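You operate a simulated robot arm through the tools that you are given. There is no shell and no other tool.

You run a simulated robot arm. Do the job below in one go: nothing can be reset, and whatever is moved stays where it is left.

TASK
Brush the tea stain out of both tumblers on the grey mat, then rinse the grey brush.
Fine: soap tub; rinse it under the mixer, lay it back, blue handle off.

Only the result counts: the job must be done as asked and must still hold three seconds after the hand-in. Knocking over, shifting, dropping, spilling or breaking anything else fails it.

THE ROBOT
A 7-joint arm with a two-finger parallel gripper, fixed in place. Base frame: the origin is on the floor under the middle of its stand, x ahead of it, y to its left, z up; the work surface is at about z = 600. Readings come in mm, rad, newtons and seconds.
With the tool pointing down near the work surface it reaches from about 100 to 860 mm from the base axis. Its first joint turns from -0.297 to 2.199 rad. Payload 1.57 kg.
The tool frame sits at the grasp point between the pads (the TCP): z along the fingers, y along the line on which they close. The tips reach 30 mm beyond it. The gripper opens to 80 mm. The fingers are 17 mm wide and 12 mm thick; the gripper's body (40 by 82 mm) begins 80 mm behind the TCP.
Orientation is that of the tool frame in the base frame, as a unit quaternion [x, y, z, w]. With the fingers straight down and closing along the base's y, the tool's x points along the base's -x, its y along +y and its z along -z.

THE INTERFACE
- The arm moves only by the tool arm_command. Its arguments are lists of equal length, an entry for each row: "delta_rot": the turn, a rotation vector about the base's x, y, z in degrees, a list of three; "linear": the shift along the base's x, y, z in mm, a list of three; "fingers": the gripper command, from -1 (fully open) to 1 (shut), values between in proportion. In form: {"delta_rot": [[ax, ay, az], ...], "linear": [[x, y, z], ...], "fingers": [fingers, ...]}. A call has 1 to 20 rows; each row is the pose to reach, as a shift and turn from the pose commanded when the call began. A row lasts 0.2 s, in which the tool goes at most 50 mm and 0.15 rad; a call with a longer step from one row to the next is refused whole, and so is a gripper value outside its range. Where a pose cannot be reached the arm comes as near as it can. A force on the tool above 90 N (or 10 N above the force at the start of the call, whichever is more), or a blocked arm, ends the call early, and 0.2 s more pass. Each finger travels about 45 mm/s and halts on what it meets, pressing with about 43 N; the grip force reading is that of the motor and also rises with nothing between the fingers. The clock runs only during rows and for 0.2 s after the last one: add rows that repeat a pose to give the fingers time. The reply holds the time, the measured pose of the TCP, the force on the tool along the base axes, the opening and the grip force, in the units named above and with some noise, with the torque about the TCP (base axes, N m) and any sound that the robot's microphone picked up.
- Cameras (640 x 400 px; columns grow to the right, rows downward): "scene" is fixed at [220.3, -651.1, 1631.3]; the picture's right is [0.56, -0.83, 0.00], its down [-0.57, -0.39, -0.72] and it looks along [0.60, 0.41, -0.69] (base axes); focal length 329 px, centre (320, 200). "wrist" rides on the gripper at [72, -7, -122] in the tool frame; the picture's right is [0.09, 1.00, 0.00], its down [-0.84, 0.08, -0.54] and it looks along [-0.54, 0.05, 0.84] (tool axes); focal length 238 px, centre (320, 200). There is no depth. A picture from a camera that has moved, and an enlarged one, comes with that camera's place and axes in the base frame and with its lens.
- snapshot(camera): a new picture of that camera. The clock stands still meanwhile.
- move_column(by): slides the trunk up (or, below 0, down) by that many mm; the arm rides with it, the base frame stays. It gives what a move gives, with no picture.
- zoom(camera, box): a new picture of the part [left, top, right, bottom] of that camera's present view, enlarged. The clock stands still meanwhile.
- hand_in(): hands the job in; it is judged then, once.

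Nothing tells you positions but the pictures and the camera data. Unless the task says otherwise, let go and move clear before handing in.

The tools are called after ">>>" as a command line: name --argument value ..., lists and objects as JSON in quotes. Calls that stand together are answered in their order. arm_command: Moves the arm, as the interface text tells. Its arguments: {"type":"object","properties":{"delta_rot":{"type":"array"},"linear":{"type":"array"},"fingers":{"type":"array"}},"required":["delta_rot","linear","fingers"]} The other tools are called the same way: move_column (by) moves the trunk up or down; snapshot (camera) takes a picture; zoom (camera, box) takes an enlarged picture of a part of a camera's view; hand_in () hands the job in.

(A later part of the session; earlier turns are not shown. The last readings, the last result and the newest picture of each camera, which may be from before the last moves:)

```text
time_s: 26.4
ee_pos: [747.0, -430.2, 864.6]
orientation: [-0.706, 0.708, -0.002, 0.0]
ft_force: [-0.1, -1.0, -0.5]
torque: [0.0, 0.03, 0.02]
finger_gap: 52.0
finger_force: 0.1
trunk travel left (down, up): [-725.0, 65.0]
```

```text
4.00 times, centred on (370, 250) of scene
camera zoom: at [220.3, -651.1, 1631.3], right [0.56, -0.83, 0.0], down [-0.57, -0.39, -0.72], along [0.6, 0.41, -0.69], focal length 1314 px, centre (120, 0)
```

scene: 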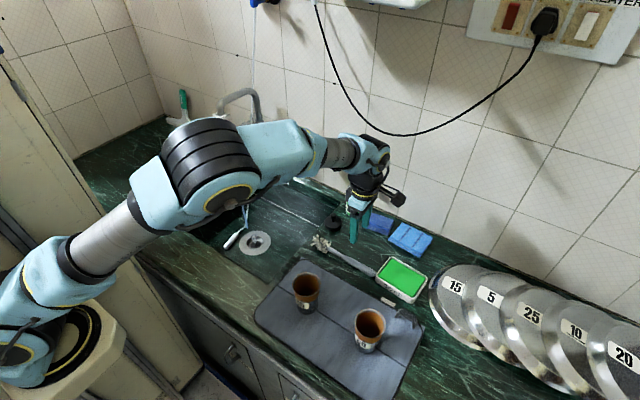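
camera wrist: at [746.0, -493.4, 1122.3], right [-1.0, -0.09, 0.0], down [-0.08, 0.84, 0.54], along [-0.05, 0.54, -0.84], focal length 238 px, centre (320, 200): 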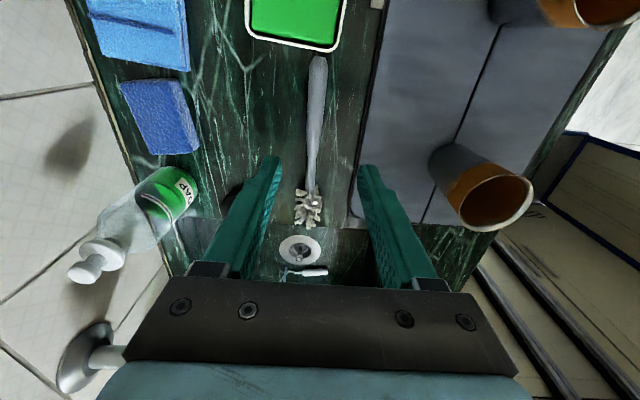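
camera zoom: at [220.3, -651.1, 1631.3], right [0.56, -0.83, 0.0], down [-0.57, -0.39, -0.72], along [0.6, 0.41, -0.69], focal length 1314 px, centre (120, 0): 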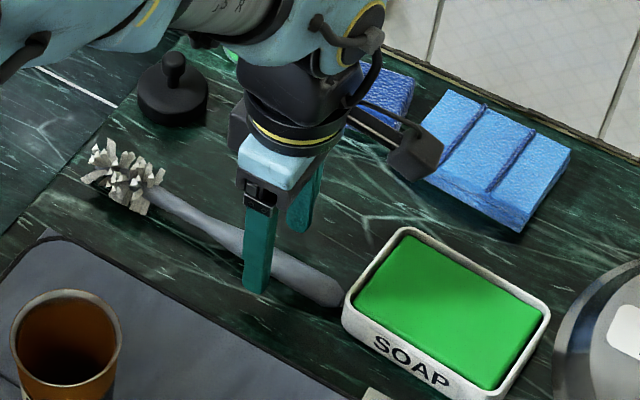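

Tips are near z ≈ 834 with no contact yet. I'll go down about 6 mm more while watching the force, then close on the handle.

>>> arm_command --delta_rot '[[0, 0, 0], [0, 0, 0], [0, 0, 0]]' --linear '[[0, 0, -3], [0, 0, -6], [0, 0, -6]]' --fingers '[-0.3, -0.3, -0.3]'

```text
time_s: 27.2
ee_pos: [747.6, -429.7, 860.9]
orientation: [-0.706, 0.709, -0.001, 0.0]
ft_force: [0.4, -0.8, 0.0]
torque: [-0.01, 0.0, 0.01]
finger_gap: 52.1
finger_force: 0.1
trunk travel left (down, up): [-725.0, 65.0]
```

Still free at z ≈ 861, with tips near 831. I'll go down 3 mm more, then close gently.

>>> arm_command --delta_rot '[[0, 0, 0], [0, 0, 0], [0, 0, 0], [0, 0, 0], [0, 0, 0], [0, 0, 0], [0, 0, 0]]' --linear '[[-0.5, 0, -2], [-0.5, 0, -3], [-0.5, 0, -3], [-0.5, 0, -3], [-0.5, 0, -3], [-0.5, 0, -3], [-0.5, 0, -3]]' --fingers '[-0.3, -0.3, 0.1, 0.4, 0.7, 1, 1]'

>>> zoom --camera "wrist" --box '[200, 20, 440, 240]'

>>> zoom --camera "scene" --box '[300, 200, 440, 300]'

```text
time_s: 28.8
ee_pos: [746.4, -429.0, 857.6]
orientation: [-0.706, 0.708, -0.001, 0.001]
ft_force: [0.8, 0.5, 0.9]
torque: [-0.05, -0.05, -0.24]
finger_gap: 17.7
finger_force: 32.1
trunk travel left (down, up): [-725.0, 65.0]
```

```text
1.82 times, centred on (320, 130) of wrist
camera zoom: at [753.5, -501.7, 979.2], right [-1.0, -0.09, 0.0], down [-0.08, 0.84, 0.54], along [-0.05, 0.54, -0.84], focal length 433 px, centre (320, 327)
```

zoom: 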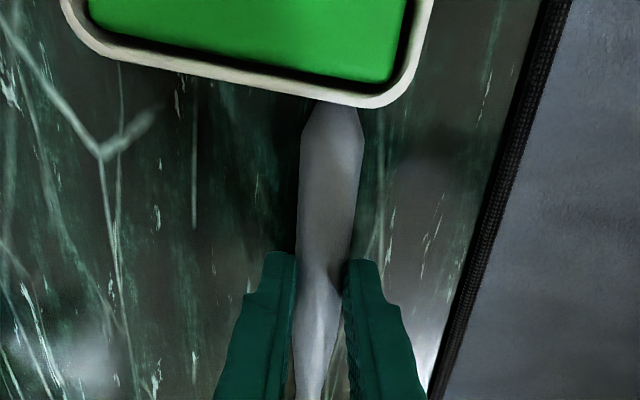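

```text
4.00 times, centred on (370, 250) of scene
camera zoom: at [220.3, -651.1, 1631.3], right [0.56, -0.83, 0.0], down [-0.57, -0.39, -0.72], along [0.6, 0.41, -0.69], focal length 1314 px, centre (120, 0)
```

zoom: 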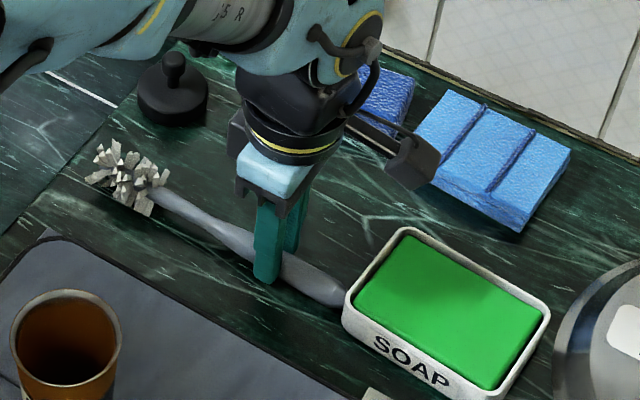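

The brush is gripped (gap 17.7 mm) with the TCP at (746.4, -429, 857.6), and I'll lay it back at that same pose. Now I'll lift it straight up and bring it in over the free counter.

>>> arm_command --delta_rot '[[0, 0, 0], [0, 0, 0], [0, 0, 0], [0, 0, 0], [0, 0, 0], [0, 0, 0], [0, 0, 0], [0, 0, 0], [0, 0, 0]]' --linear '[[0, 0, 8], [0, 0, 20], [0, 0, 50], [0, 0, 90], [0, 0, 130], [-20, 0, 170], [-50, 0, 200], [-80, 0, 220], [-80, 0, 220]]' --fingers '[1, 1, 1, 1, 1, 1, 1, 1, 1]'

>>> snapshot --camera "wrist"

>>> snapshot --camera "scene"

```text
time_s: 30.8
ee_pos: [666.0, -429.0, 1080.6]
orientation: [-0.706, 0.709, 0.0, 0.001]
ft_force: [1.3, -0.5, -0.6]
torque: [-0.04, 0.01, -0.03]
finger_gap: 17.6
finger_force: 33.0
trunk travel left (down, up): [-725.0, 65.0]
```

```text
taken
camera wrist: at [673.2, -501.3, 1202.1], right [-1.0, -0.09, 0.0], down [-0.08, 0.84, 0.54], along [-0.05, 0.54, -0.84], focal length 238 px, centre (320, 200)
```

wrist: 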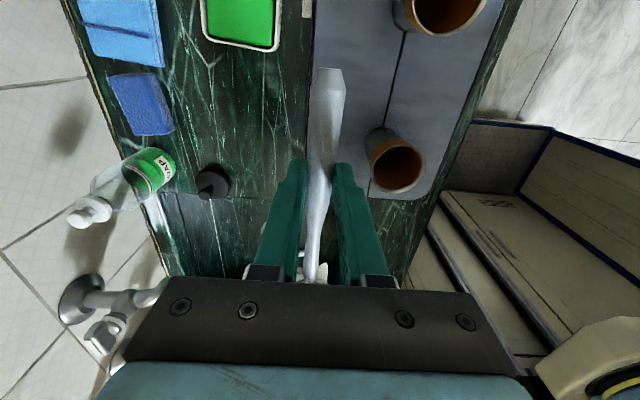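

```text
taken
```

scene: 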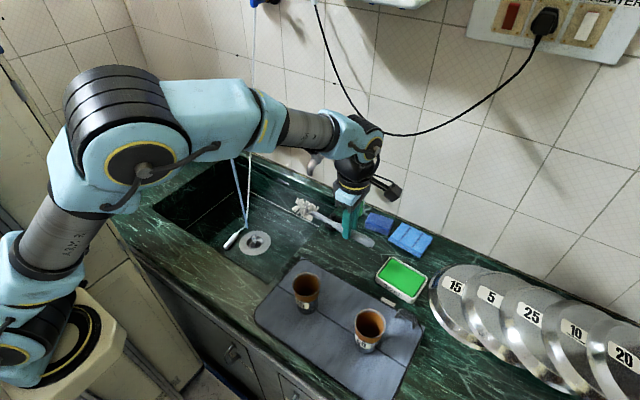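

The brush is held securely and level. I'll now tip it head-down by rotating about x, doing half the turn first to check reach.

>>> arm_command --delta_rot '[[-8, 0, 0], [-16, 0, 0], [-24, 0, 0], [-32, 0, 0], [-40, 0, 0], [-48, 0, 0], [-48, 0, 0]]' --linear '[[0, 0, 5], [0, 0, 10], [0, 0, 15], [0, 0, 20], [0, 0, 25], [0, 0, 30], [0, 0, 30]]' --fingers '[1, 1, 1, 1, 1, 1, 1]'

>>> snapshot --camera "scene"

>>> snapshot --camera "wrist"

```text
time_s: 32.4
ee_pos: [665.8, -429.0, 1109.7]
orientation: [-0.646, 0.646, -0.289, -0.287]
ft_force: [0.8, -0.1, -0.1]
torque: [-0.03, -0.02, 0.01]
finger_gap: 17.5
finger_force: 32.8
trunk travel left (down, up): [-725.0, 65.0]
```

```text
taken
```

scene: 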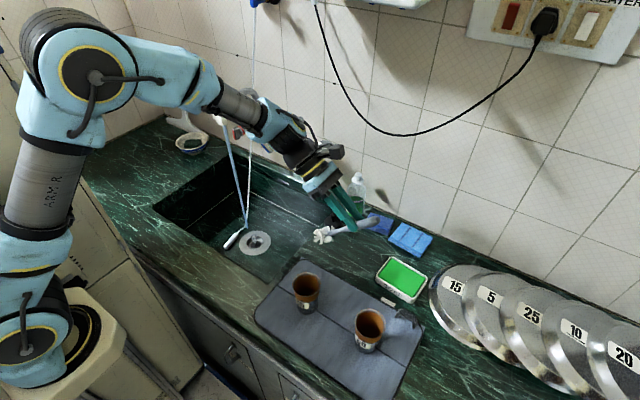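

```text
taken
camera wrist: at [672.3, -386.5, 1243.4], right [-1.0, -0.06, 0.07], down [-0.08, 0.96, -0.26], along [-0.05, -0.27, -0.96], focal length 238 px, centre (320, 200)
```

wrist: 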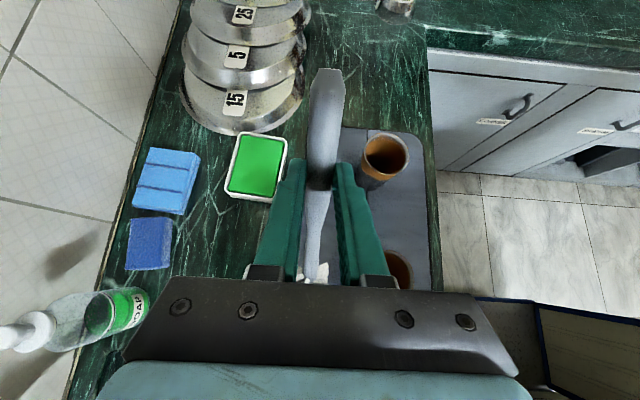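

That works so far. I'll complete the tip to vertical.

>>> arm_command --delta_rot '[[-8, 0, 0], [-16, 0, 0], [-24, 0, 0], [-32, 0, 0], [-40, 0, 0], [-42, 0, 0], [-42, 0, 0]]' --linear '[[0, 0, 0], [0, 0, 0], [0, 0, 0], [0, 0, 0], [0, 0, 0], [0, 0, 0], [0, 0, 0]]' --fingers '[1, 1, 1, 1, 1, 1, 1]'

>>> snapshot --camera "scene"

>>> snapshot --camera "wrist"

>>> zoom --camera "scene" --box '[260, 120, 440, 280]'

```text
time_s: 34.0
ee_pos: [666.5, -430.3, 1108.4]
orientation: [0.5, -0.499, 0.502, 0.499]
ft_force: [0.4, 0.1, -0.5]
torque: [0.02, 0.03, -0.02]
finger_gap: 17.3
finger_force: 32.4
trunk travel left (down, up): [-725.0, 65.0]
```

```text
taken
```

scene: 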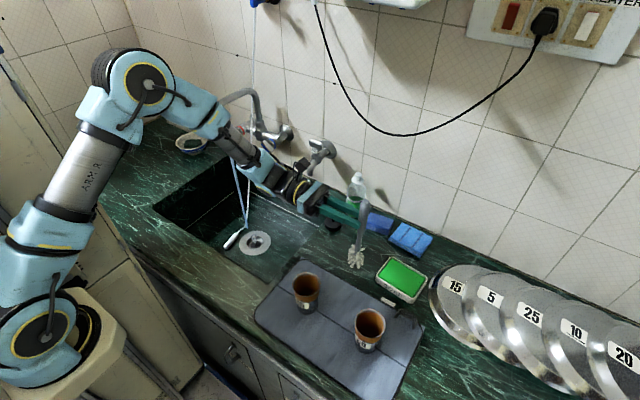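

```text
taken
camera wrist: at [673.2, -307.9, 1179.1], right [-1.0, 0.0, 0.09], down [-0.08, 0.54, -0.84], along [-0.05, -0.84, -0.54], focal length 238 px, centre (320, 200)
```

wrist: 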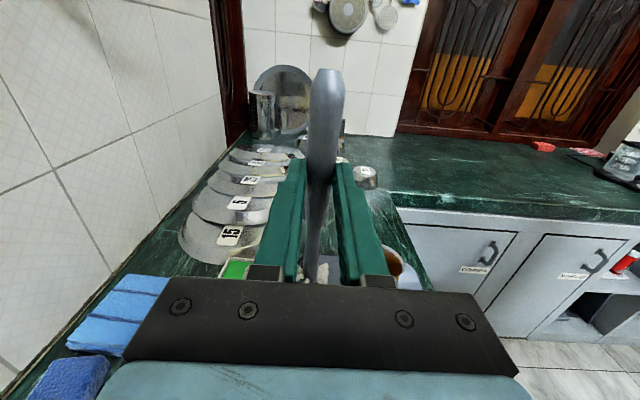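

```text
2.50 times, centred on (350, 200) of scene
camera zoom: at [220.3, -651.1, 1631.3], right [0.56, -0.83, 0.0], down [-0.57, -0.39, -0.72], along [0.6, 0.41, -0.69], focal length 821 px, centre (245, 200)
```

zoom: 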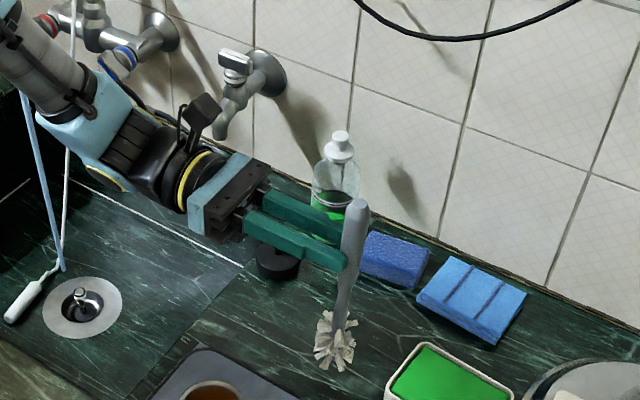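

The brush now hangs vertically, its axis about 24 mm beyond the TCP and its tip about 165 mm below. The soap tub spans about x 716–814 and y -491 to -613, so I'll carry the brush over it and stop above the soap to check.

>>> arm_command --delta_rot '[[0, 0, 0], [0, 0, 0], [0, 0, 0], [0, 0, 0], [0, 0, 0], [0, 0, 0]]' --linear '[[25, -25, 0], [50, -50, 0], [75, -75, -10], [92, -92, -30], [92, -92, -60], [92, -92, -60]]' --fingers '[1, 1, 1, 1, 1, 1]'

>>> zoom --camera "scene" --box '[300, 150, 480, 310]'

>>> snapshot --camera "wrist"

```text
time_s: 35.4
ee_pos: [760.4, -520.5, 1048.1]
orientation: [0.5, -0.5, 0.502, 0.499]
ft_force: [0.0, -0.1, 0.4]
torque: [0.03, 0.0, -0.01]
finger_gap: 17.7
finger_force: 31.5
trunk travel left (down, up): [-725.0, 65.0]
```

```text
2.50 times, centred on (390, 230) of scene
camera zoom: at [220.3, -651.1, 1631.3], right [0.56, -0.83, 0.0], down [-0.57, -0.39, -0.72], along [0.6, 0.41, -0.69], focal length 821 px, centre (145, 125)
```

zoom: 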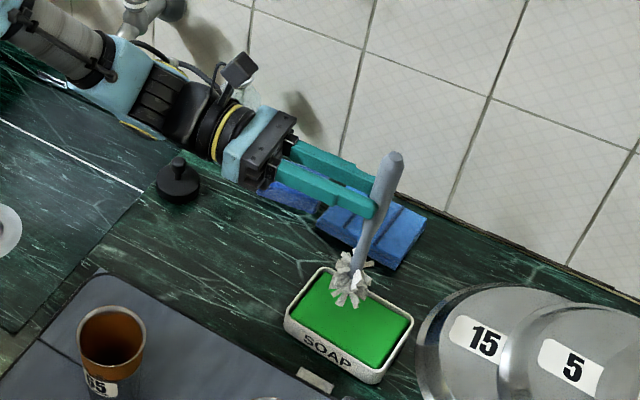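

```text
taken
camera wrist: at [765.9, -399.1, 1120.3], right [-1.0, 0.0, 0.09], down [-0.08, 0.54, -0.84], along [-0.05, -0.84, -0.54], focal length 238 px, centre (320, 200)
```

wrist: 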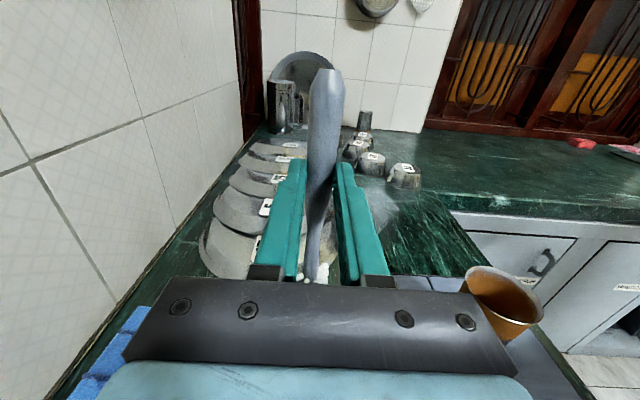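

The brush hangs over the middle of the soap. I'll lower it the first 30 mm, then creep down until the bristles touch.

>>> arm_command --delta_rot '[[0, 0, 0], [0, 0, 0], [0, 0, 0], [0, 0, 0]]' --linear '[[0, 0, -12], [0, 0, -24], [0, 0, -32], [0, 0, -32]]' --fingers '[1, 1, 1, 1]'

>>> zoom --camera "scene" --box '[350, 210, 450, 310]'

```text
time_s: 36.4
ee_pos: [758.9, -520.8, 1016.8]
orientation: [0.5, -0.5, 0.502, 0.499]
ft_force: [0.6, -0.3, -0.7]
torque: [0.03, 0.01, 0.0]
finger_gap: 17.2
finger_force: 32.3
trunk travel left (down, up): [-725.0, 65.0]
```

```text
4.00 times, centred on (400, 260) of scene
camera zoom: at [220.3, -651.1, 1631.3], right [0.56, -0.83, 0.0], down [-0.57, -0.39, -0.72], along [0.6, 0.41, -0.69], focal length 1314 px, centre (0, -40)
```

zoom: 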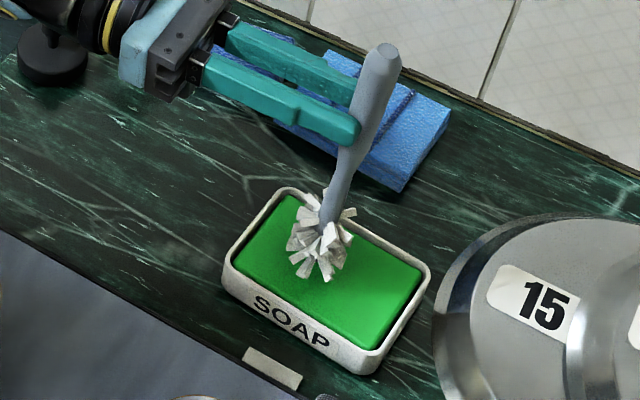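

The tip is just above the soap. I'll go down another 12 mm in small steps, watching the vertical force.

>>> arm_command --delta_rot '[[0, 0, 0], [0, 0, 0], [0, 0, 0], [0, 0, 0]]' --linear '[[0, 0, -4], [0, 0, -8], [0, 0, -11], [0, 0, -11]]' --fingers '[1, 1, 1, 1]'

>>> zoom --camera "scene" --box '[350, 210, 450, 310]'

```text
time_s: 37.4
ee_pos: [758.5, -523.0, 1005.3]
orientation: [0.499, -0.5, 0.501, 0.5]
ft_force: [-0.2, -0.1, 0.1]
torque: [0.0, 0.02, 0.01]
finger_gap: 17.4
finger_force: 32.2
trunk travel left (down, up): [-725.0, 65.0]
```

```text
4.00 times, centred on (400, 260) of scene
camera zoom: at [220.3, -651.1, 1631.3], right [0.56, -0.83, 0.0], down [-0.57, -0.39, -0.72], along [0.6, 0.41, -0.69], focal length 1314 px, centre (0, -40)
```

zoom: 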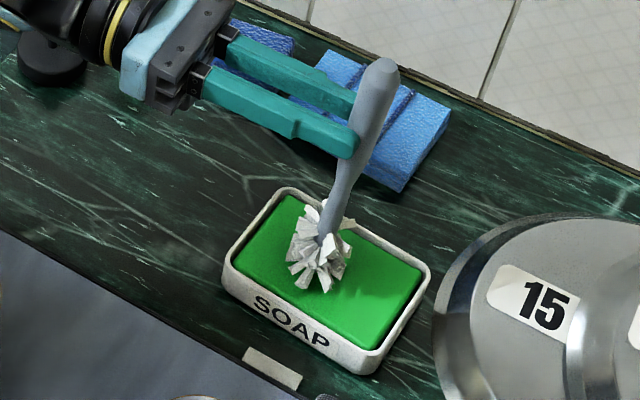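

No contact yet, so I'll go down another 8 mm.

>>> arm_command --delta_rot '[[0, 0, 0], [0, 0, 0], [0, 0, 0], [0, 0, 0]]' --linear '[[0, 0, -3], [0, 0, -6], [0, 0, -8], [0, 0, -8]]' --fingers '[1, 1, 1, 1]'

>>> zoom --camera "scene" --box '[360, 220, 440, 300]'

```text
time_s: 38.4
ee_pos: [758.8, -522.9, 1000.6]
orientation: [0.498, -0.499, 0.503, 0.499]
ft_force: [-0.2, 1.0, 15.1]
torque: [-0.37, -0.04, 0.01]
finger_gap: 17.3
finger_force: 32.2
trunk travel left (down, up): [-725.0, 65.0]
```

```text
5.00 times, centred on (400, 260) of scene
camera zoom: at [220.3, -651.1, 1631.3], right [0.56, -0.83, 0.0], down [-0.57, -0.39, -0.72], along [0.6, 0.41, -0.69], focal length 1643 px, centre (-80, -100)
```

zoom: 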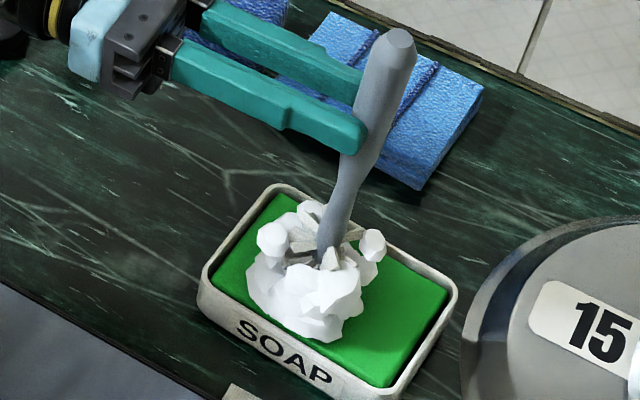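

Suds formed on the head with about 15 N of contact, so the brush is soaped. I'll lift it clear and carry it at height to above tumbler A.

>>> arm_command --delta_rot '[[0, 0, 0], [0, 0, 0], [0, 0, 0], [0, 0, 0], [0, 0, 0], [0, 0, 0]]' --linear '[[0, 0, 15], [0, 0, 40], [0, 0, 75], [0, 0, 110], [0, 0, 140], [0, 0, 140]]' --fingers '[1, 1, 1, 1, 1, 1]'

>>> zoom --camera "scene" --box '[340, 150, 460, 310]'

```text
time_s: 39.8
ee_pos: [756.5, -519.7, 1135.4]
orientation: [0.5, -0.5, 0.501, 0.5]
ft_force: [-0.8, 0.0, -1.2]
torque: [0.02, -0.04, 0.0]
finger_gap: 17.6
finger_force: 33.1
trunk travel left (down, up): [-725.0, 65.0]
```

```text
2.50 times, centred on (400, 230) of scene
camera zoom: at [220.3, -651.1, 1631.3], right [0.56, -0.83, 0.0], down [-0.57, -0.39, -0.72], along [0.6, 0.41, -0.69], focal length 821 px, centre (120, 125)
```

zoom: 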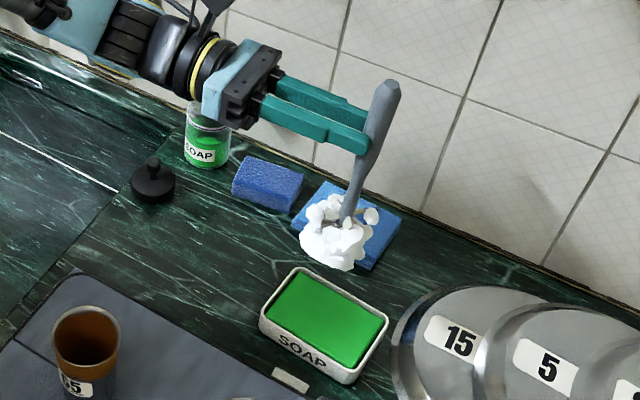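

The tub is still in place and the head carries foam. Moving over to tumbler A at height.

>>> arm_command --delta_rot '[[0, 0, 0], [0, 0, 0], [0, 0, 0], [0, 0, 0], [0, 0, 0], [0, 0, 0], [0, 0, 0], [0, 0, 0]]' --linear '[[-20, 16, 0], [-52, 43, 0], [-85, 70, 0], [-118, 98, 0], [-150, 125, 0], [-180, 150, 0], [-197, 164, 0], [-197, 164, 0]]' --fingers '[1, 1, 1, 1, 1, 1, 1, 1]'

>>> snapshot --camera "scene"

>>> zoom --camera "scene" --box '[240, 180, 420, 360]'

>>> snapshot --camera "wrist"

```text
time_s: 41.6
ee_pos: [564.4, -351.5, 1138.2]
orientation: [0.499, -0.5, 0.501, 0.499]
ft_force: [0.3, 0.5, -0.6]
torque: [0.02, 0.0, 0.0]
finger_gap: 17.4
finger_force: 32.5
trunk travel left (down, up): [-725.0, 65.0]
```

```text
taken
```

scene: 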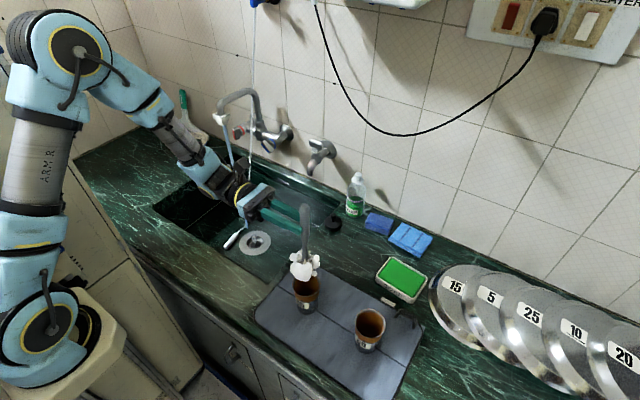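

```text
2.22 times, centred on (330, 270) of scene
camera zoom: at [220.3, -651.1, 1631.3], right [0.56, -0.83, 0.0], down [-0.57, -0.39, -0.72], along [0.6, 0.41, -0.69], focal length 730 px, centre (298, 44)
```

zoom: 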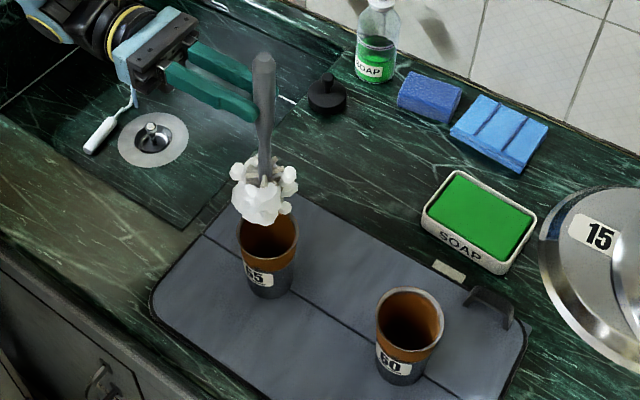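

```text
taken
camera wrist: at [570.8, -230.8, 1208.7], right [-1.0, 0.0, 0.09], down [-0.08, 0.54, -0.84], along [-0.05, -0.84, -0.54], focal length 238 px, centre (320, 200)
```

wrist: 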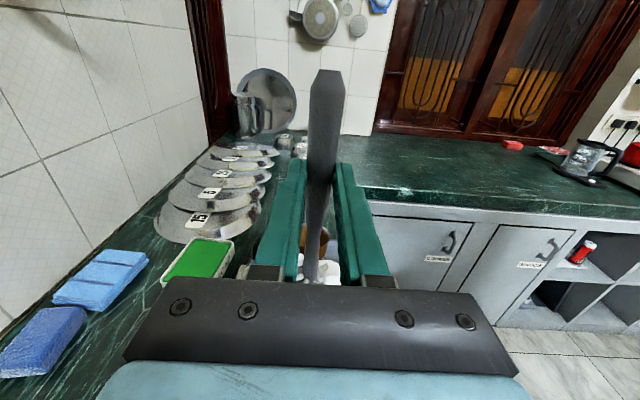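

The brush is nearly above tumbler A. Before inserting I'll measure the brush's slight tilt in the hand and its position relative to the rim.

>>> zoom --camera "wrist" --box '[220, 50, 420, 300]'

>>> zoom --camera "scene" --box '[270, 190, 350, 320]'

```text
1.60 times, centred on (320, 175) of wrist
camera zoom: at [570.8, -230.8, 1208.7], right [-1.0, 0.0, 0.09], down [-0.08, 0.54, -0.84], along [-0.05, -0.84, -0.54], focal length 381 px, centre (320, 240)
```

zoom: 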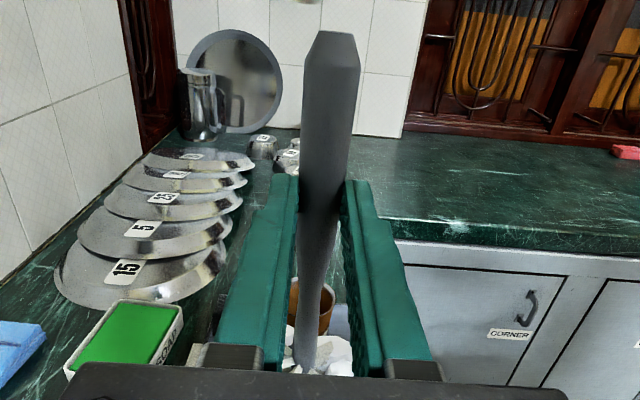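

```text
3.08 times, centred on (310, 255) of scene
camera zoom: at [220.3, -651.1, 1631.3], right [0.56, -0.83, 0.0], down [-0.57, -0.39, -0.72], along [0.6, 0.41, -0.69], focal length 1011 px, centre (351, 31)
```

zoom: 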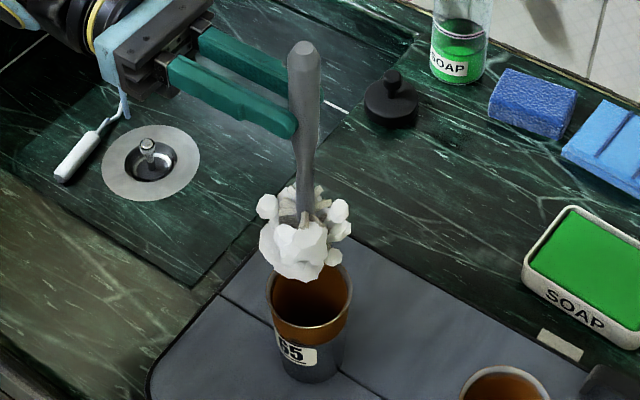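

The wrist view shows the brush parallel to the tool, and the scene view puts the head about 23 mm beyond the TCP. I'll hold for a moment so the arm settles and check its true position before the final shift over the rim.

>>> arm_command --delta_rot '[[0, 0, 0], [0, 0, 0], [0, 0, 0]]' --linear '[[0, 0, 0], [0, 0, 0], [0, 0, 0]]' --fingers '[1, 1, 1]'

>>> zoom --camera "scene" --box '[270, 190, 350, 320]'

```text
time_s: 42.4
ee_pos: [563.2, -353.3, 1137.5]
orientation: [0.499, -0.501, 0.501, 0.5]
ft_force: [-0.7, 0.1, -0.4]
torque: [0.01, 0.0, 0.03]
finger_gap: 17.4
finger_force: 32.7
trunk travel left (down, up): [-725.0, 65.0]
```

```text
3.08 times, centred on (310, 255) of scene
camera zoom: at [220.3, -651.1, 1631.3], right [0.56, -0.83, 0.0], down [-0.57, -0.39, -0.72], along [0.6, 0.41, -0.69], focal length 1011 px, centre (351, 31)
```

zoom: 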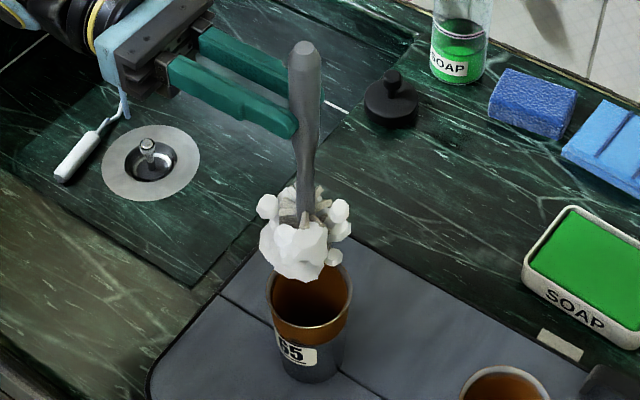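

Readings vary by a millimetre or two. I'll shift the head over the rim centre and lower it to just above the rim.

>>> arm_command --delta_rot '[[0, 0, 0], [0, 0, 0], [0, 0, 0], [0, 0, 0], [0, 0, 0]]' --linear '[[-4, -5, 0], [-4, -5, -10], [-4, -5, -20], [-4, -5, -27], [-4, -5, -27]]' --fingers '[1, 1, 1, 1, 1]'

>>> zoom --camera "scene" --box '[270, 210, 350, 330]'

>>> zoom --camera "wrist" --box '[270, 200, 370, 290]'

```text
time_s: 43.6
ee_pos: [557.9, -361.7, 1109.1]
orientation: [0.499, -0.5, 0.502, 0.499]
ft_force: [-0.5, 0.1, -0.6]
torque: [0.01, 0.01, 0.02]
finger_gap: 17.4
finger_force: 32.2
trunk travel left (down, up): [-725.0, 65.0]
```

```text
3.33 times, centred on (310, 270) of scene
camera zoom: at [220.3, -651.1, 1631.3], right [0.56, -0.83, 0.0], down [-0.57, -0.39, -0.72], along [0.6, 0.41, -0.69], focal length 1095 px, centre (353, -33)
```

zoom: 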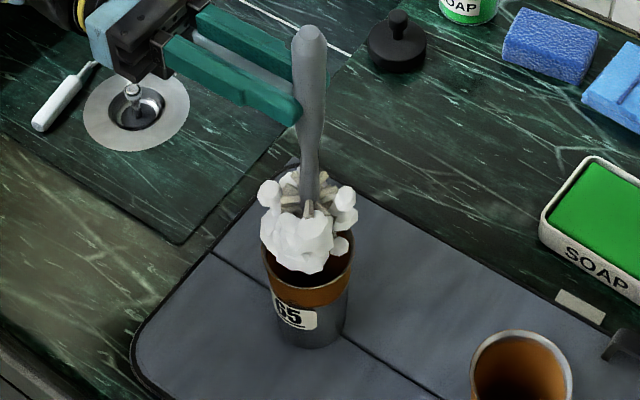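

```text
4.44 times, centred on (320, 245) of wrist
camera zoom: at [564.6, -238.9, 1180.5], right [-1.0, 0.0, 0.09], down [-0.08, 0.54, -0.84], along [-0.05, -0.84, -0.54], focal length 1059 px, centre (320, 0)
```

zoom: 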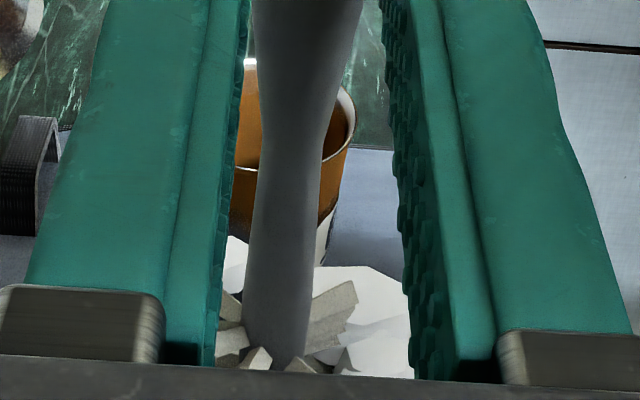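

The hand settled about 3–4 mm further in y than intended. I'll correct by (+1.5, +4) and start lowering into the tumbler gently.

>>> arm_command --delta_rot '[[0, 0, 0], [0, 0, 0], [0, 0, 0], [0, 0, 0], [0, 0, 0]]' --linear '[[1.5, 3.5, 0], [1.5, 3.5, 0], [1.5, 3.5, -10], [1.5, 3.5, -20], [1.5, 3.5, -20]]' --fingers '[1, 1, 1, 1, 1]'

>>> zoom --camera "scene" --box '[270, 220, 350, 330]'

>>> zoom --camera "wrist" --box '[270, 180, 370, 290]'

```text
time_s: 44.8
ee_pos: [558.3, -357.1, 1089.5]
orientation: [0.499, -0.5, 0.501, 0.499]
ft_force: [-0.1, -0.6, -0.5]
torque: [0.02, -0.01, -0.03]
finger_gap: 17.2
finger_force: 31.9
trunk travel left (down, up): [-725.0, 65.0]
```

```text
3.64 times, centred on (310, 275) of scene
camera zoom: at [220.3, -651.1, 1631.3], right [0.56, -0.83, 0.0], down [-0.57, -0.39, -0.72], along [0.6, 0.41, -0.69], focal length 1195 px, centre (356, -73)
```

zoom: 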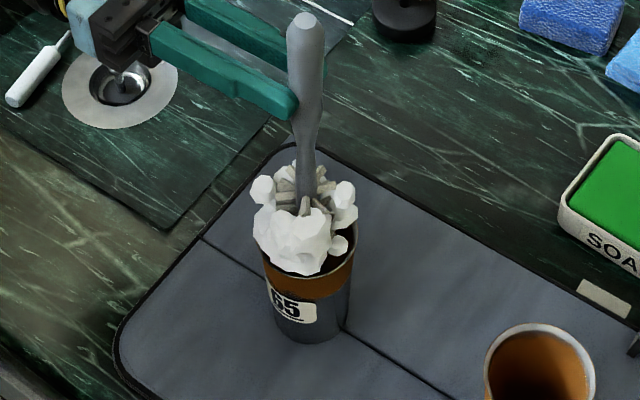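

```text
3.64 times, centred on (320, 235) of wrist
camera zoom: at [565.3, -235.7, 1160.7], right [-1.0, 0.0, 0.09], down [-0.08, 0.54, -0.84], along [-0.05, -0.84, -0.54], focal length 867 px, centre (320, 73)
```

zoom: 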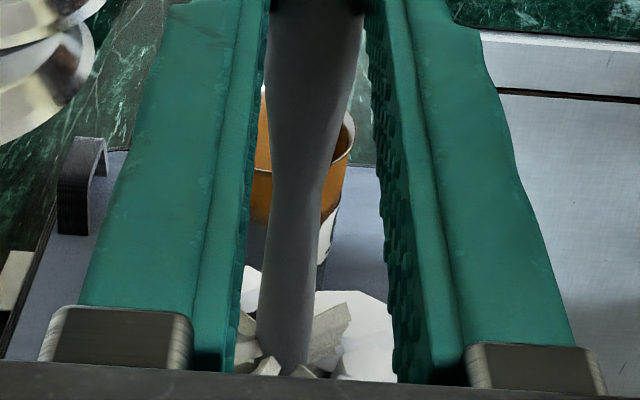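

The head is centred over tumbler A within about 1.5 mm and no force shows. I'll lower 30 mm more in small steps.

>>> arm_command --delta_rot '[[0, 0, 0], [0, 0, 0], [0, 0, 0], [0, 0, 0], [0, 0, 0]]' --linear '[[1, 1, -8], [1, 1, -16], [1, 1, -24], [1, 1, -30], [1, 1, -30]]' --fingers '[1, 1, 1, 1, 1]'

>>> zoom --camera "scene" --box '[270, 230, 350, 330]'

```text
time_s: 46.0
ee_pos: [559.5, -357.1, 1060.1]
orientation: [0.498, -0.501, 0.502, 0.5]
ft_force: [0.1, 0.1, -1.3]
torque: [0.04, -0.02, -0.01]
finger_gap: 17.2
finger_force: 32.7
trunk travel left (down, up): [-725.0, 65.0]
```

```text
4.00 times, centred on (310, 280) of scene
camera zoom: at [220.3, -651.1, 1631.3], right [0.56, -0.83, 0.0], down [-0.57, -0.39, -0.72], along [0.6, 0.41, -0.69], focal length 1314 px, centre (360, -120)
```

zoom: 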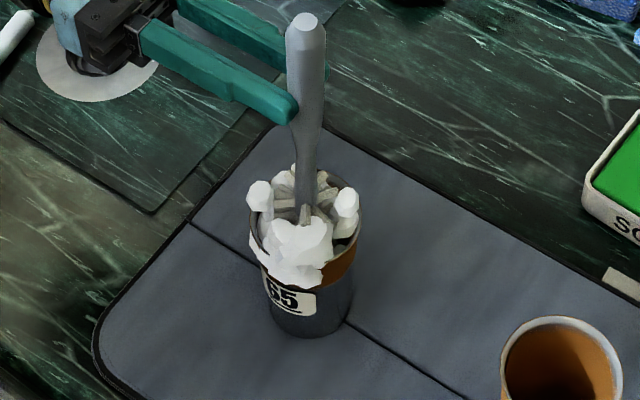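

No contact forces, so I'll lower another 25 mm.

>>> arm_command --delta_rot '[[0, 0, 0], [0, 0, 0], [0, 0, 0], [0, 0, 0], [0, 0, 0]]' --linear '[[0, 0.5, -7], [0, 0.5, -14], [0, 0.5, -20], [0, 0.5, -25], [0, 0.5, -25]]' --fingers '[1, 1, 1, 1, 1]'

>>> zoom --camera "scene" --box '[270, 230, 350, 330]'

```text
time_s: 47.2
ee_pos: [559.4, -356.8, 1035.1]
orientation: [0.499, -0.5, 0.501, 0.499]
ft_force: [0.0, 0.3, -0.2]
torque: [0.0, -0.01, 0.02]
finger_gap: 17.4
finger_force: 32.3
trunk travel left (down, up): [-725.0, 65.0]
```

```text
4.00 times, centred on (310, 280) of scene
camera zoom: at [220.3, -651.1, 1631.3], right [0.56, -0.83, 0.0], down [-0.57, -0.39, -0.72], along [0.6, 0.41, -0.69], focal length 1314 px, centre (360, -120)
```

zoom: 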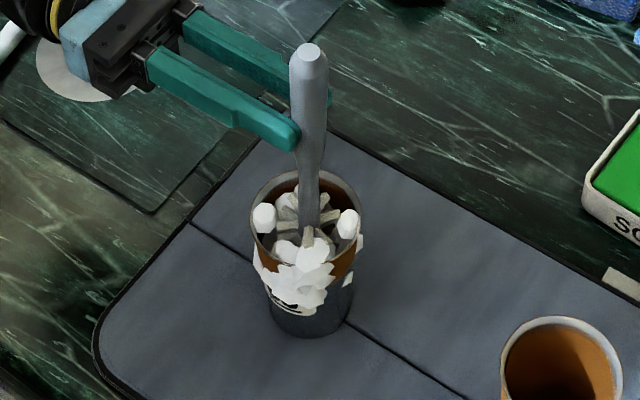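

Still no force. I'll go down another 15 mm toward the bottom.

>>> arm_command --delta_rot '[[0, 0, 0], [0, 0, 0], [0, 0, 0], [0, 0, 0]]' --linear '[[0, 0.5, -6], [0, 0.5, -11], [0, 0.5, -15], [0, 0.5, -15]]' --fingers '[1, 1, 1, 1]'

>>> zoom --camera "scene" --box '[270, 230, 350, 330]'

```text
time_s: 48.2
ee_pos: [560.3, -357.6, 1020.2]
orientation: [0.5, -0.5, 0.501, 0.499]
ft_force: [0.7, -0.9, 0.0]
torque: [0.04, 0.01, 0.01]
finger_gap: 17.0
finger_force: 32.2
trunk travel left (down, up): [-725.0, 65.0]
```

```text
4.00 times, centred on (310, 280) of scene
camera zoom: at [220.3, -651.1, 1631.3], right [0.56, -0.83, 0.0], down [-0.57, -0.39, -0.72], along [0.6, 0.41, -0.69], focal length 1314 px, centre (360, -120)
```

zoom: 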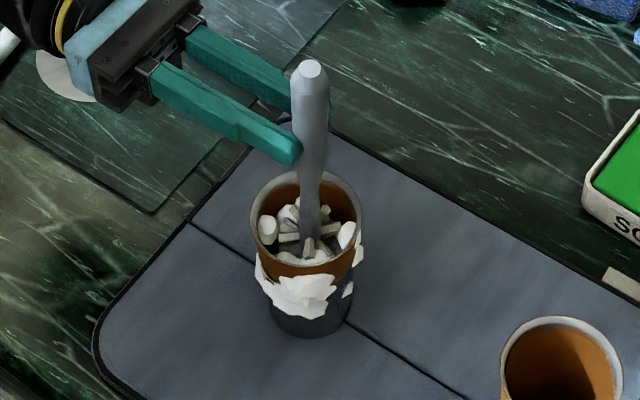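

Free so far at TCP z = 1020. I'll go about 10 mm lower and make a first small circle while watching the forces.

>>> arm_command --delta_rot '[[0, 0, 0], [0, 0, 0], [0, 0, 0], [0, 0, 0], [0, 0, 0], [0, 0, 0], [0, 0, 0], [0, 0, 0], [0, 0, 0], [0, 0, 0], [0, 0, 0], [0, 0, 0]]' --linear '[[0, 0, -5], [0, 0, -9], [0, 0, -9], [4, 0, -9], [2.8, 2.8, -9], [0, 4, -9], [-2.8, 2.8, -9], [-4, 0, -9], [-2.8, -2.8, -9], [0, -4, -9], [2.8, -2.8, -9], [0, 0, -9]]' --fingers '[1, 1, 1, 1, 1, 1, 1, 1, 1, 1, 1, 1]'

>>> zoom --camera "scene" --box '[270, 230, 350, 330]'

```text
time_s: 50.8
ee_pos: [559.2, -356.8, 1011.7]
orientation: [0.499, -0.5, 0.501, 0.499]
ft_force: [-0.9, 0.3, -1.2]
torque: [-0.01, -0.03, 0.02]
finger_gap: 17.5
finger_force: 32.4
trunk travel left (down, up): [-725.0, 65.0]
```

```text
4.00 times, centred on (310, 280) of scene
camera zoom: at [220.3, -651.1, 1631.3], right [0.56, -0.83, 0.0], down [-0.57, -0.39, -0.72], along [0.6, 0.41, -0.69], focal length 1314 px, centre (360, -120)
```

zoom: 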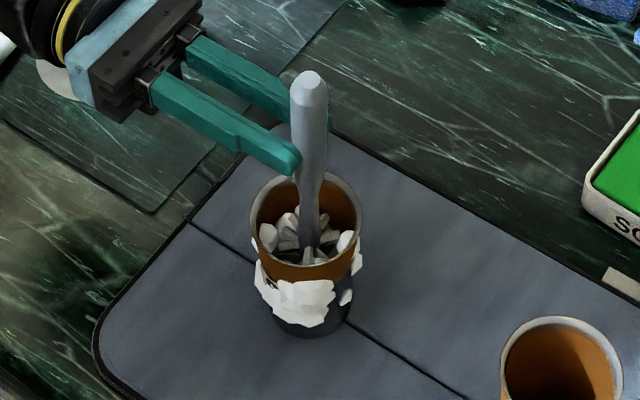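

No forces and no visible change in the upper stain, so the bristles probably aren't reaching the wall. I'll raise the head to the stained upper band and circle with a larger radius, checking the force.

>>> arm_command --delta_rot '[[0, 0, 0], [0, 0, 0], [0, 0, 0], [0, 0, 0], [0, 0, 0], [0, 0, 0], [0, 0, 0], [0, 0, 0], [0, 0, 0], [0, 0, 0], [0, 0, 0], [0, 0, 0], [0, 0, 0]]' --linear '[[0, 0, 10], [0, 0, 20], [0, 0, 28], [4, 0, 28], [7, 0, 28], [5, 5, 28], [0, 7, 28], [-5, 5, 28], [-7, 0, 28], [-5, -5, 28], [0, -7, 28], [5, -5, 28], [7, 0, 28]]' --fingers '[1, 1, 1, 1, 1, 1, 1, 1, 1, 1, 1, 1, 1]'

>>> zoom --camera "scene" --box '[270, 230, 350, 330]'

```text
time_s: 53.6
ee_pos: [568.1, -358.8, 1038.8]
orientation: [0.5, -0.5, 0.501, 0.499]
ft_force: [1.0, -0.1, -0.6]
torque: [0.03, -0.01, 0.02]
finger_gap: 17.6
finger_force: 32.5
trunk travel left (down, up): [-725.0, 65.0]
```

```text
4.00 times, centred on (310, 280) of scene
camera zoom: at [220.3, -651.1, 1631.3], right [0.56, -0.83, 0.0], down [-0.57, -0.39, -0.72], along [0.6, 0.41, -0.69], focal length 1314 px, centre (360, -120)
```

zoom: 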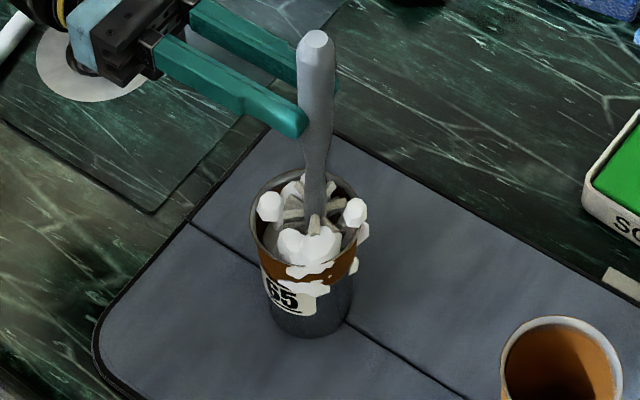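

The hand is at x = 568 with almost no force. I'll zoom in close to see whether the inner wall is changing.

>>> zoom --camera "scene" --box '[285, 255, 335, 320]'

>>> zoom --camera "wrist" --box '[270, 180, 370, 290]'

```text
6.15 times, centred on (310, 288) of scene
camera zoom: at [220.3, -651.1, 1631.3], right [0.56, -0.83, 0.0], down [-0.57, -0.39, -0.72], along [0.6, 0.41, -0.69], focal length 2022 px, centre (382, -338)
```

zoom: 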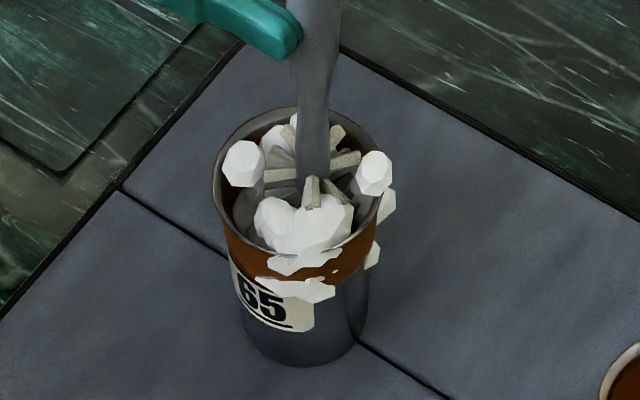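

```text
3.64 times, centred on (320, 235) of wrist
camera zoom: at [573.4, -236.0, 1110.1], right [-1.0, 0.0, 0.09], down [-0.08, 0.54, -0.84], along [-0.05, -0.84, -0.54], focal length 867 px, centre (320, 73)
```

zoom: 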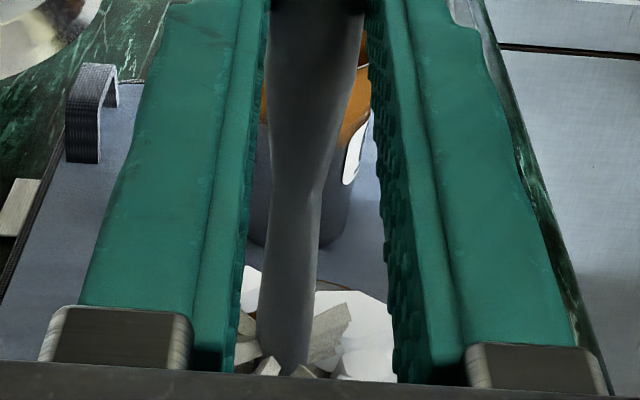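

The inner wall looks partly greyer now. I'll press out 2 mm more on the +x side and check the force reading.

>>> arm_command --delta_rot '[[0, 0, 0], [0, 0, 0]]' --linear '[[2, 0, 0], [2, 0, 0]]' --fingers '[1, 1]'

>>> zoom --camera "scene" --box '[285, 255, 335, 320]'

```text
time_s: 54.2
ee_pos: [568.7, -357.8, 1038.2]
orientation: [0.5, -0.5, 0.501, 0.499]
ft_force: [-0.4, -0.6, -0.4]
torque: [0.05, 0.0, -0.02]
finger_gap: 17.2
finger_force: 32.5
trunk travel left (down, up): [-725.0, 65.0]
```

```text
6.15 times, centred on (310, 288) of scene
camera zoom: at [220.3, -651.1, 1631.3], right [0.56, -0.83, 0.0], down [-0.57, -0.39, -0.72], along [0.6, 0.41, -0.69], focal length 2022 px, centre (382, -338)
```

zoom: 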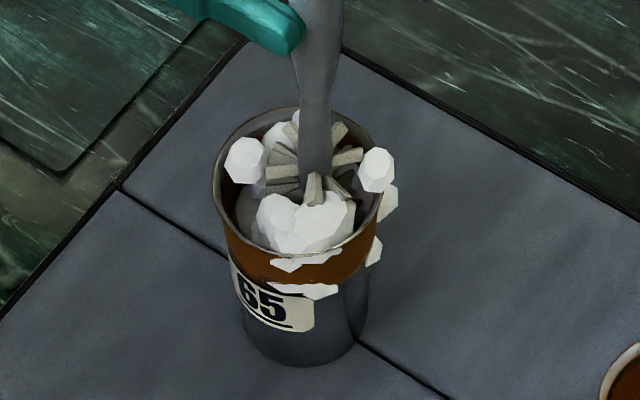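

Force is still near zero, so there is room. I'll run two full circles at this level with about 8.5 mm radius.

>>> arm_command --delta_rot '[[0, 0, 0], [0, 0, 0], [0, 0, 0], [0, 0, 0], [0, 0, 0], [0, 0, 0], [0, 0, 0], [0, 0, 0], [0, 0, 0], [0, 0, 0], [0, 0, 0], [0, 0, 0], [0, 0, 0], [0, 0, 0], [0, 0, 0], [0, 0, 0], [0, 0, 0], [0, 0, 0], [0, 0, 0], [0, 0, 0]]' --linear '[[-1.8, 5.8, 0], [-6.1, 8.9, 0], [-11.3, 8.9, 0], [-15.6, 5.8, 0], [-17.2, 0.8, 0], [-15.6, -4.2, 0], [-11.3, -7.3, 0], [-6.1, -7.3, 0], [-1.8, -4.2, 0], [-0.2, 0.8, 0], [-1.8, 5.8, -7], [-6.1, 8.9, -7], [-11.3, 8.9, -7], [-15.6, 5.8, -7], [-17.2, 0.8, -7], [-15.6, -4.2, -7], [-11.3, -7.3, -7], [-6.1, -7.3, -7], [-1.8, -4.2, -7], [-8.7, 0.8, 0]]' --fingers '[1, 1, 1, 1, 1, 1, 1, 1, 1, 1, 1, 1, 1, 1, 1, 1, 1, 1, 1, 1]'

>>> zoom --camera "scene" --box '[285, 255, 335, 320]'

```text
time_s: 58.4
ee_pos: [559.1, -355.6, 1039.0]
orientation: [0.499, -0.501, 0.501, 0.499]
ft_force: [0.0, -0.1, -0.1]
torque: [0.01, -0.04, -0.01]
finger_gap: 17.3
finger_force: 32.2
trunk travel left (down, up): [-725.0, 65.0]
```

```text
6.15 times, centred on (310, 288) of scene
camera zoom: at [220.3, -651.1, 1631.3], right [0.56, -0.83, 0.0], down [-0.57, -0.39, -0.72], along [0.6, 0.41, -0.69], focal length 2022 px, centre (382, -338)
```

zoom: 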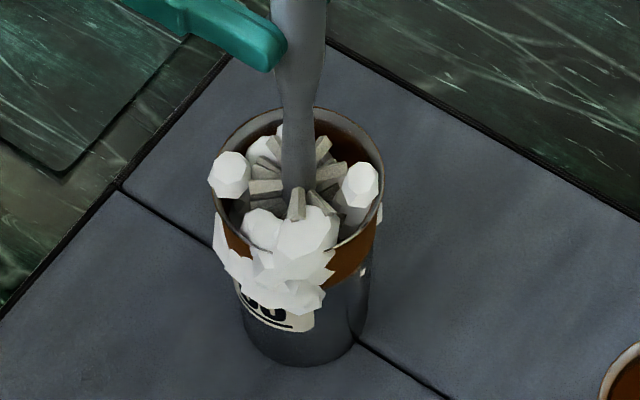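

The tumbler hasn't moved. I'll lift the brush out to inspect what the inside looks like now.

>>> arm_command --delta_rot '[[0, 0, 0], [0, 0, 0], [0, 0, 0], [0, 0, 0], [0, 0, 0], [0, 0, 0]]' --linear '[[0, 0, 15], [0, 0, 35], [0, 0, 60], [0, 0, 85], [0, 0, 110], [0, 0, 110]]' --fingers '[1, 1, 1, 1, 1, 1]'

>>> zoom --camera "scene" --box '[285, 255, 335, 320]'

>>> zoom --camera "scene" --box '[250, 210, 410, 370]'

```text
time_s: 59.8
ee_pos: [559.3, -358.3, 1149.7]
orientation: [0.5, -0.499, 0.503, 0.498]
ft_force: [0.1, -0.4, -0.8]
torque: [0.02, 0.01, 0.0]
finger_gap: 17.4
finger_force: 32.2
trunk travel left (down, up): [-725.0, 65.0]
```

```text
6.15 times, centred on (310, 288) of scene
camera zoom: at [220.3, -651.1, 1631.3], right [0.56, -0.83, 0.0], down [-0.57, -0.39, -0.72], along [0.6, 0.41, -0.69], focal length 2022 px, centre (382, -338)
```

zoom: 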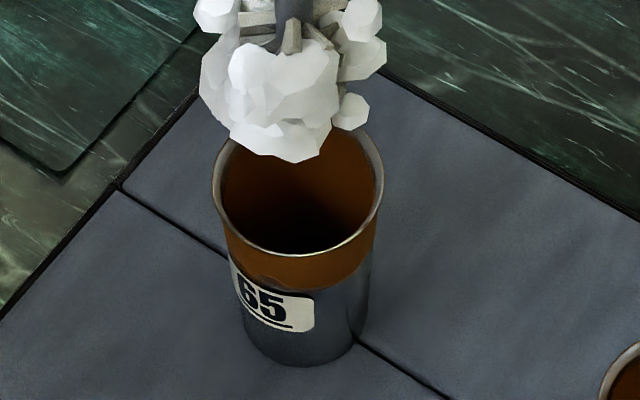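

```text
2.50 times, centred on (330, 290) of scene
camera zoom: at [220.3, -651.1, 1631.3], right [0.56, -0.83, 0.0], down [-0.57, -0.39, -0.72], along [0.6, 0.41, -0.69], focal length 821 px, centre (295, -25)
```

zoom: 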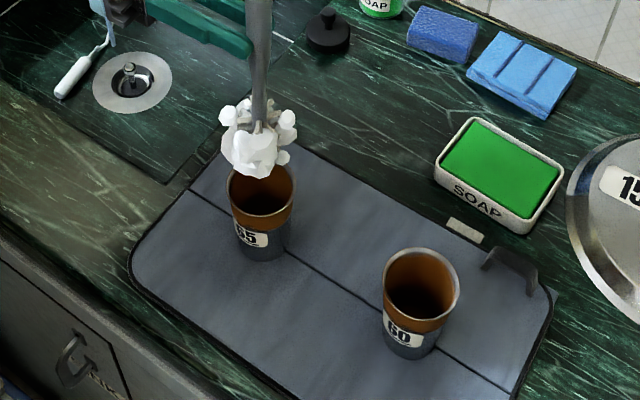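

The wall still looks brown, so the bristles haven't really scrubbed it. I'll look closely into both tumblers from the scene camera to see where the stain lies.

>>> zoom --camera "scene" --box '[345, 300, 395, 360]'

>>> zoom --camera "scene" --box '[290, 265, 325, 300]'

>>> zoom --camera "scene" --box '[280, 190, 340, 280]'

```text
6.67 times, centred on (370, 330) of scene
camera zoom: at [220.3, -651.1, 1631.3], right [0.56, -0.83, 0.0], down [-0.57, -0.39, -0.72], along [0.6, 0.41, -0.69], focal length 2190 px, centre (-13, -667)
```

zoom: 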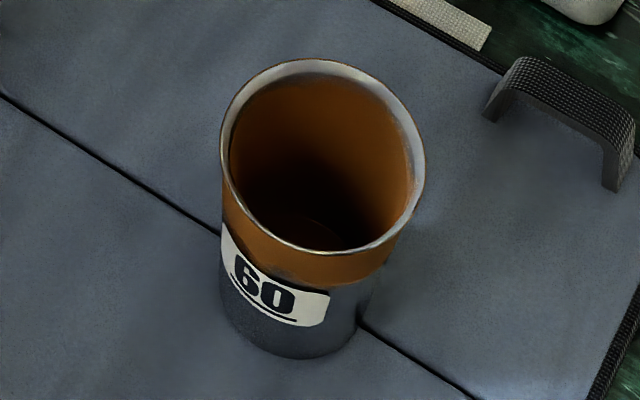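

```text
11.43 times, centred on (308, 282) of scene
camera zoom: at [220.3, -651.1, 1631.3], right [0.56, -0.83, 0.0], down [-0.57, -0.39, -0.72], along [0.6, 0.41, -0.69], focal length 3755 px, centre (463, -743)
```

zoom: 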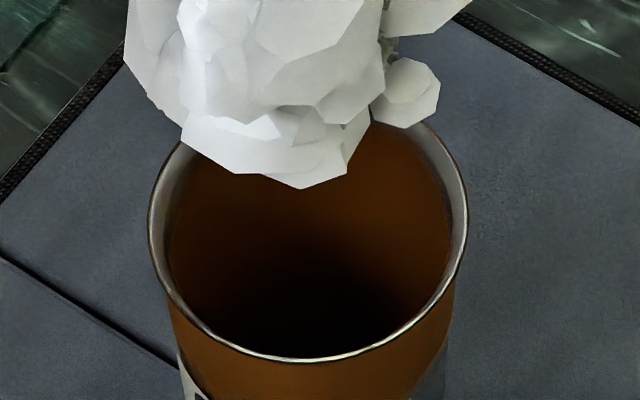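

```text
4.44 times, centred on (310, 235) of scene
camera zoom: at [220.3, -651.1, 1631.3], right [0.56, -0.83, 0.0], down [-0.57, -0.39, -0.72], along [0.6, 0.41, -0.69], focal length 1460 px, centre (364, 44)
```

zoom: 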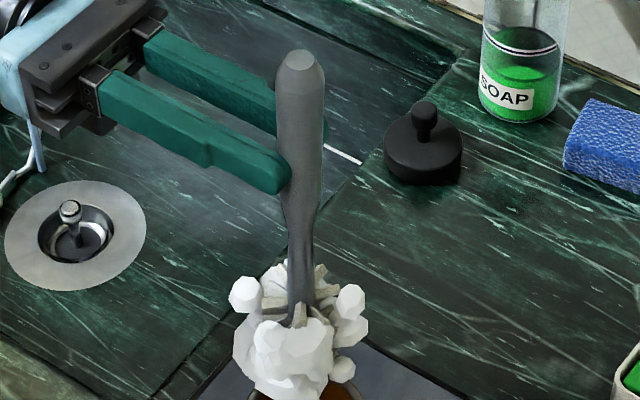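

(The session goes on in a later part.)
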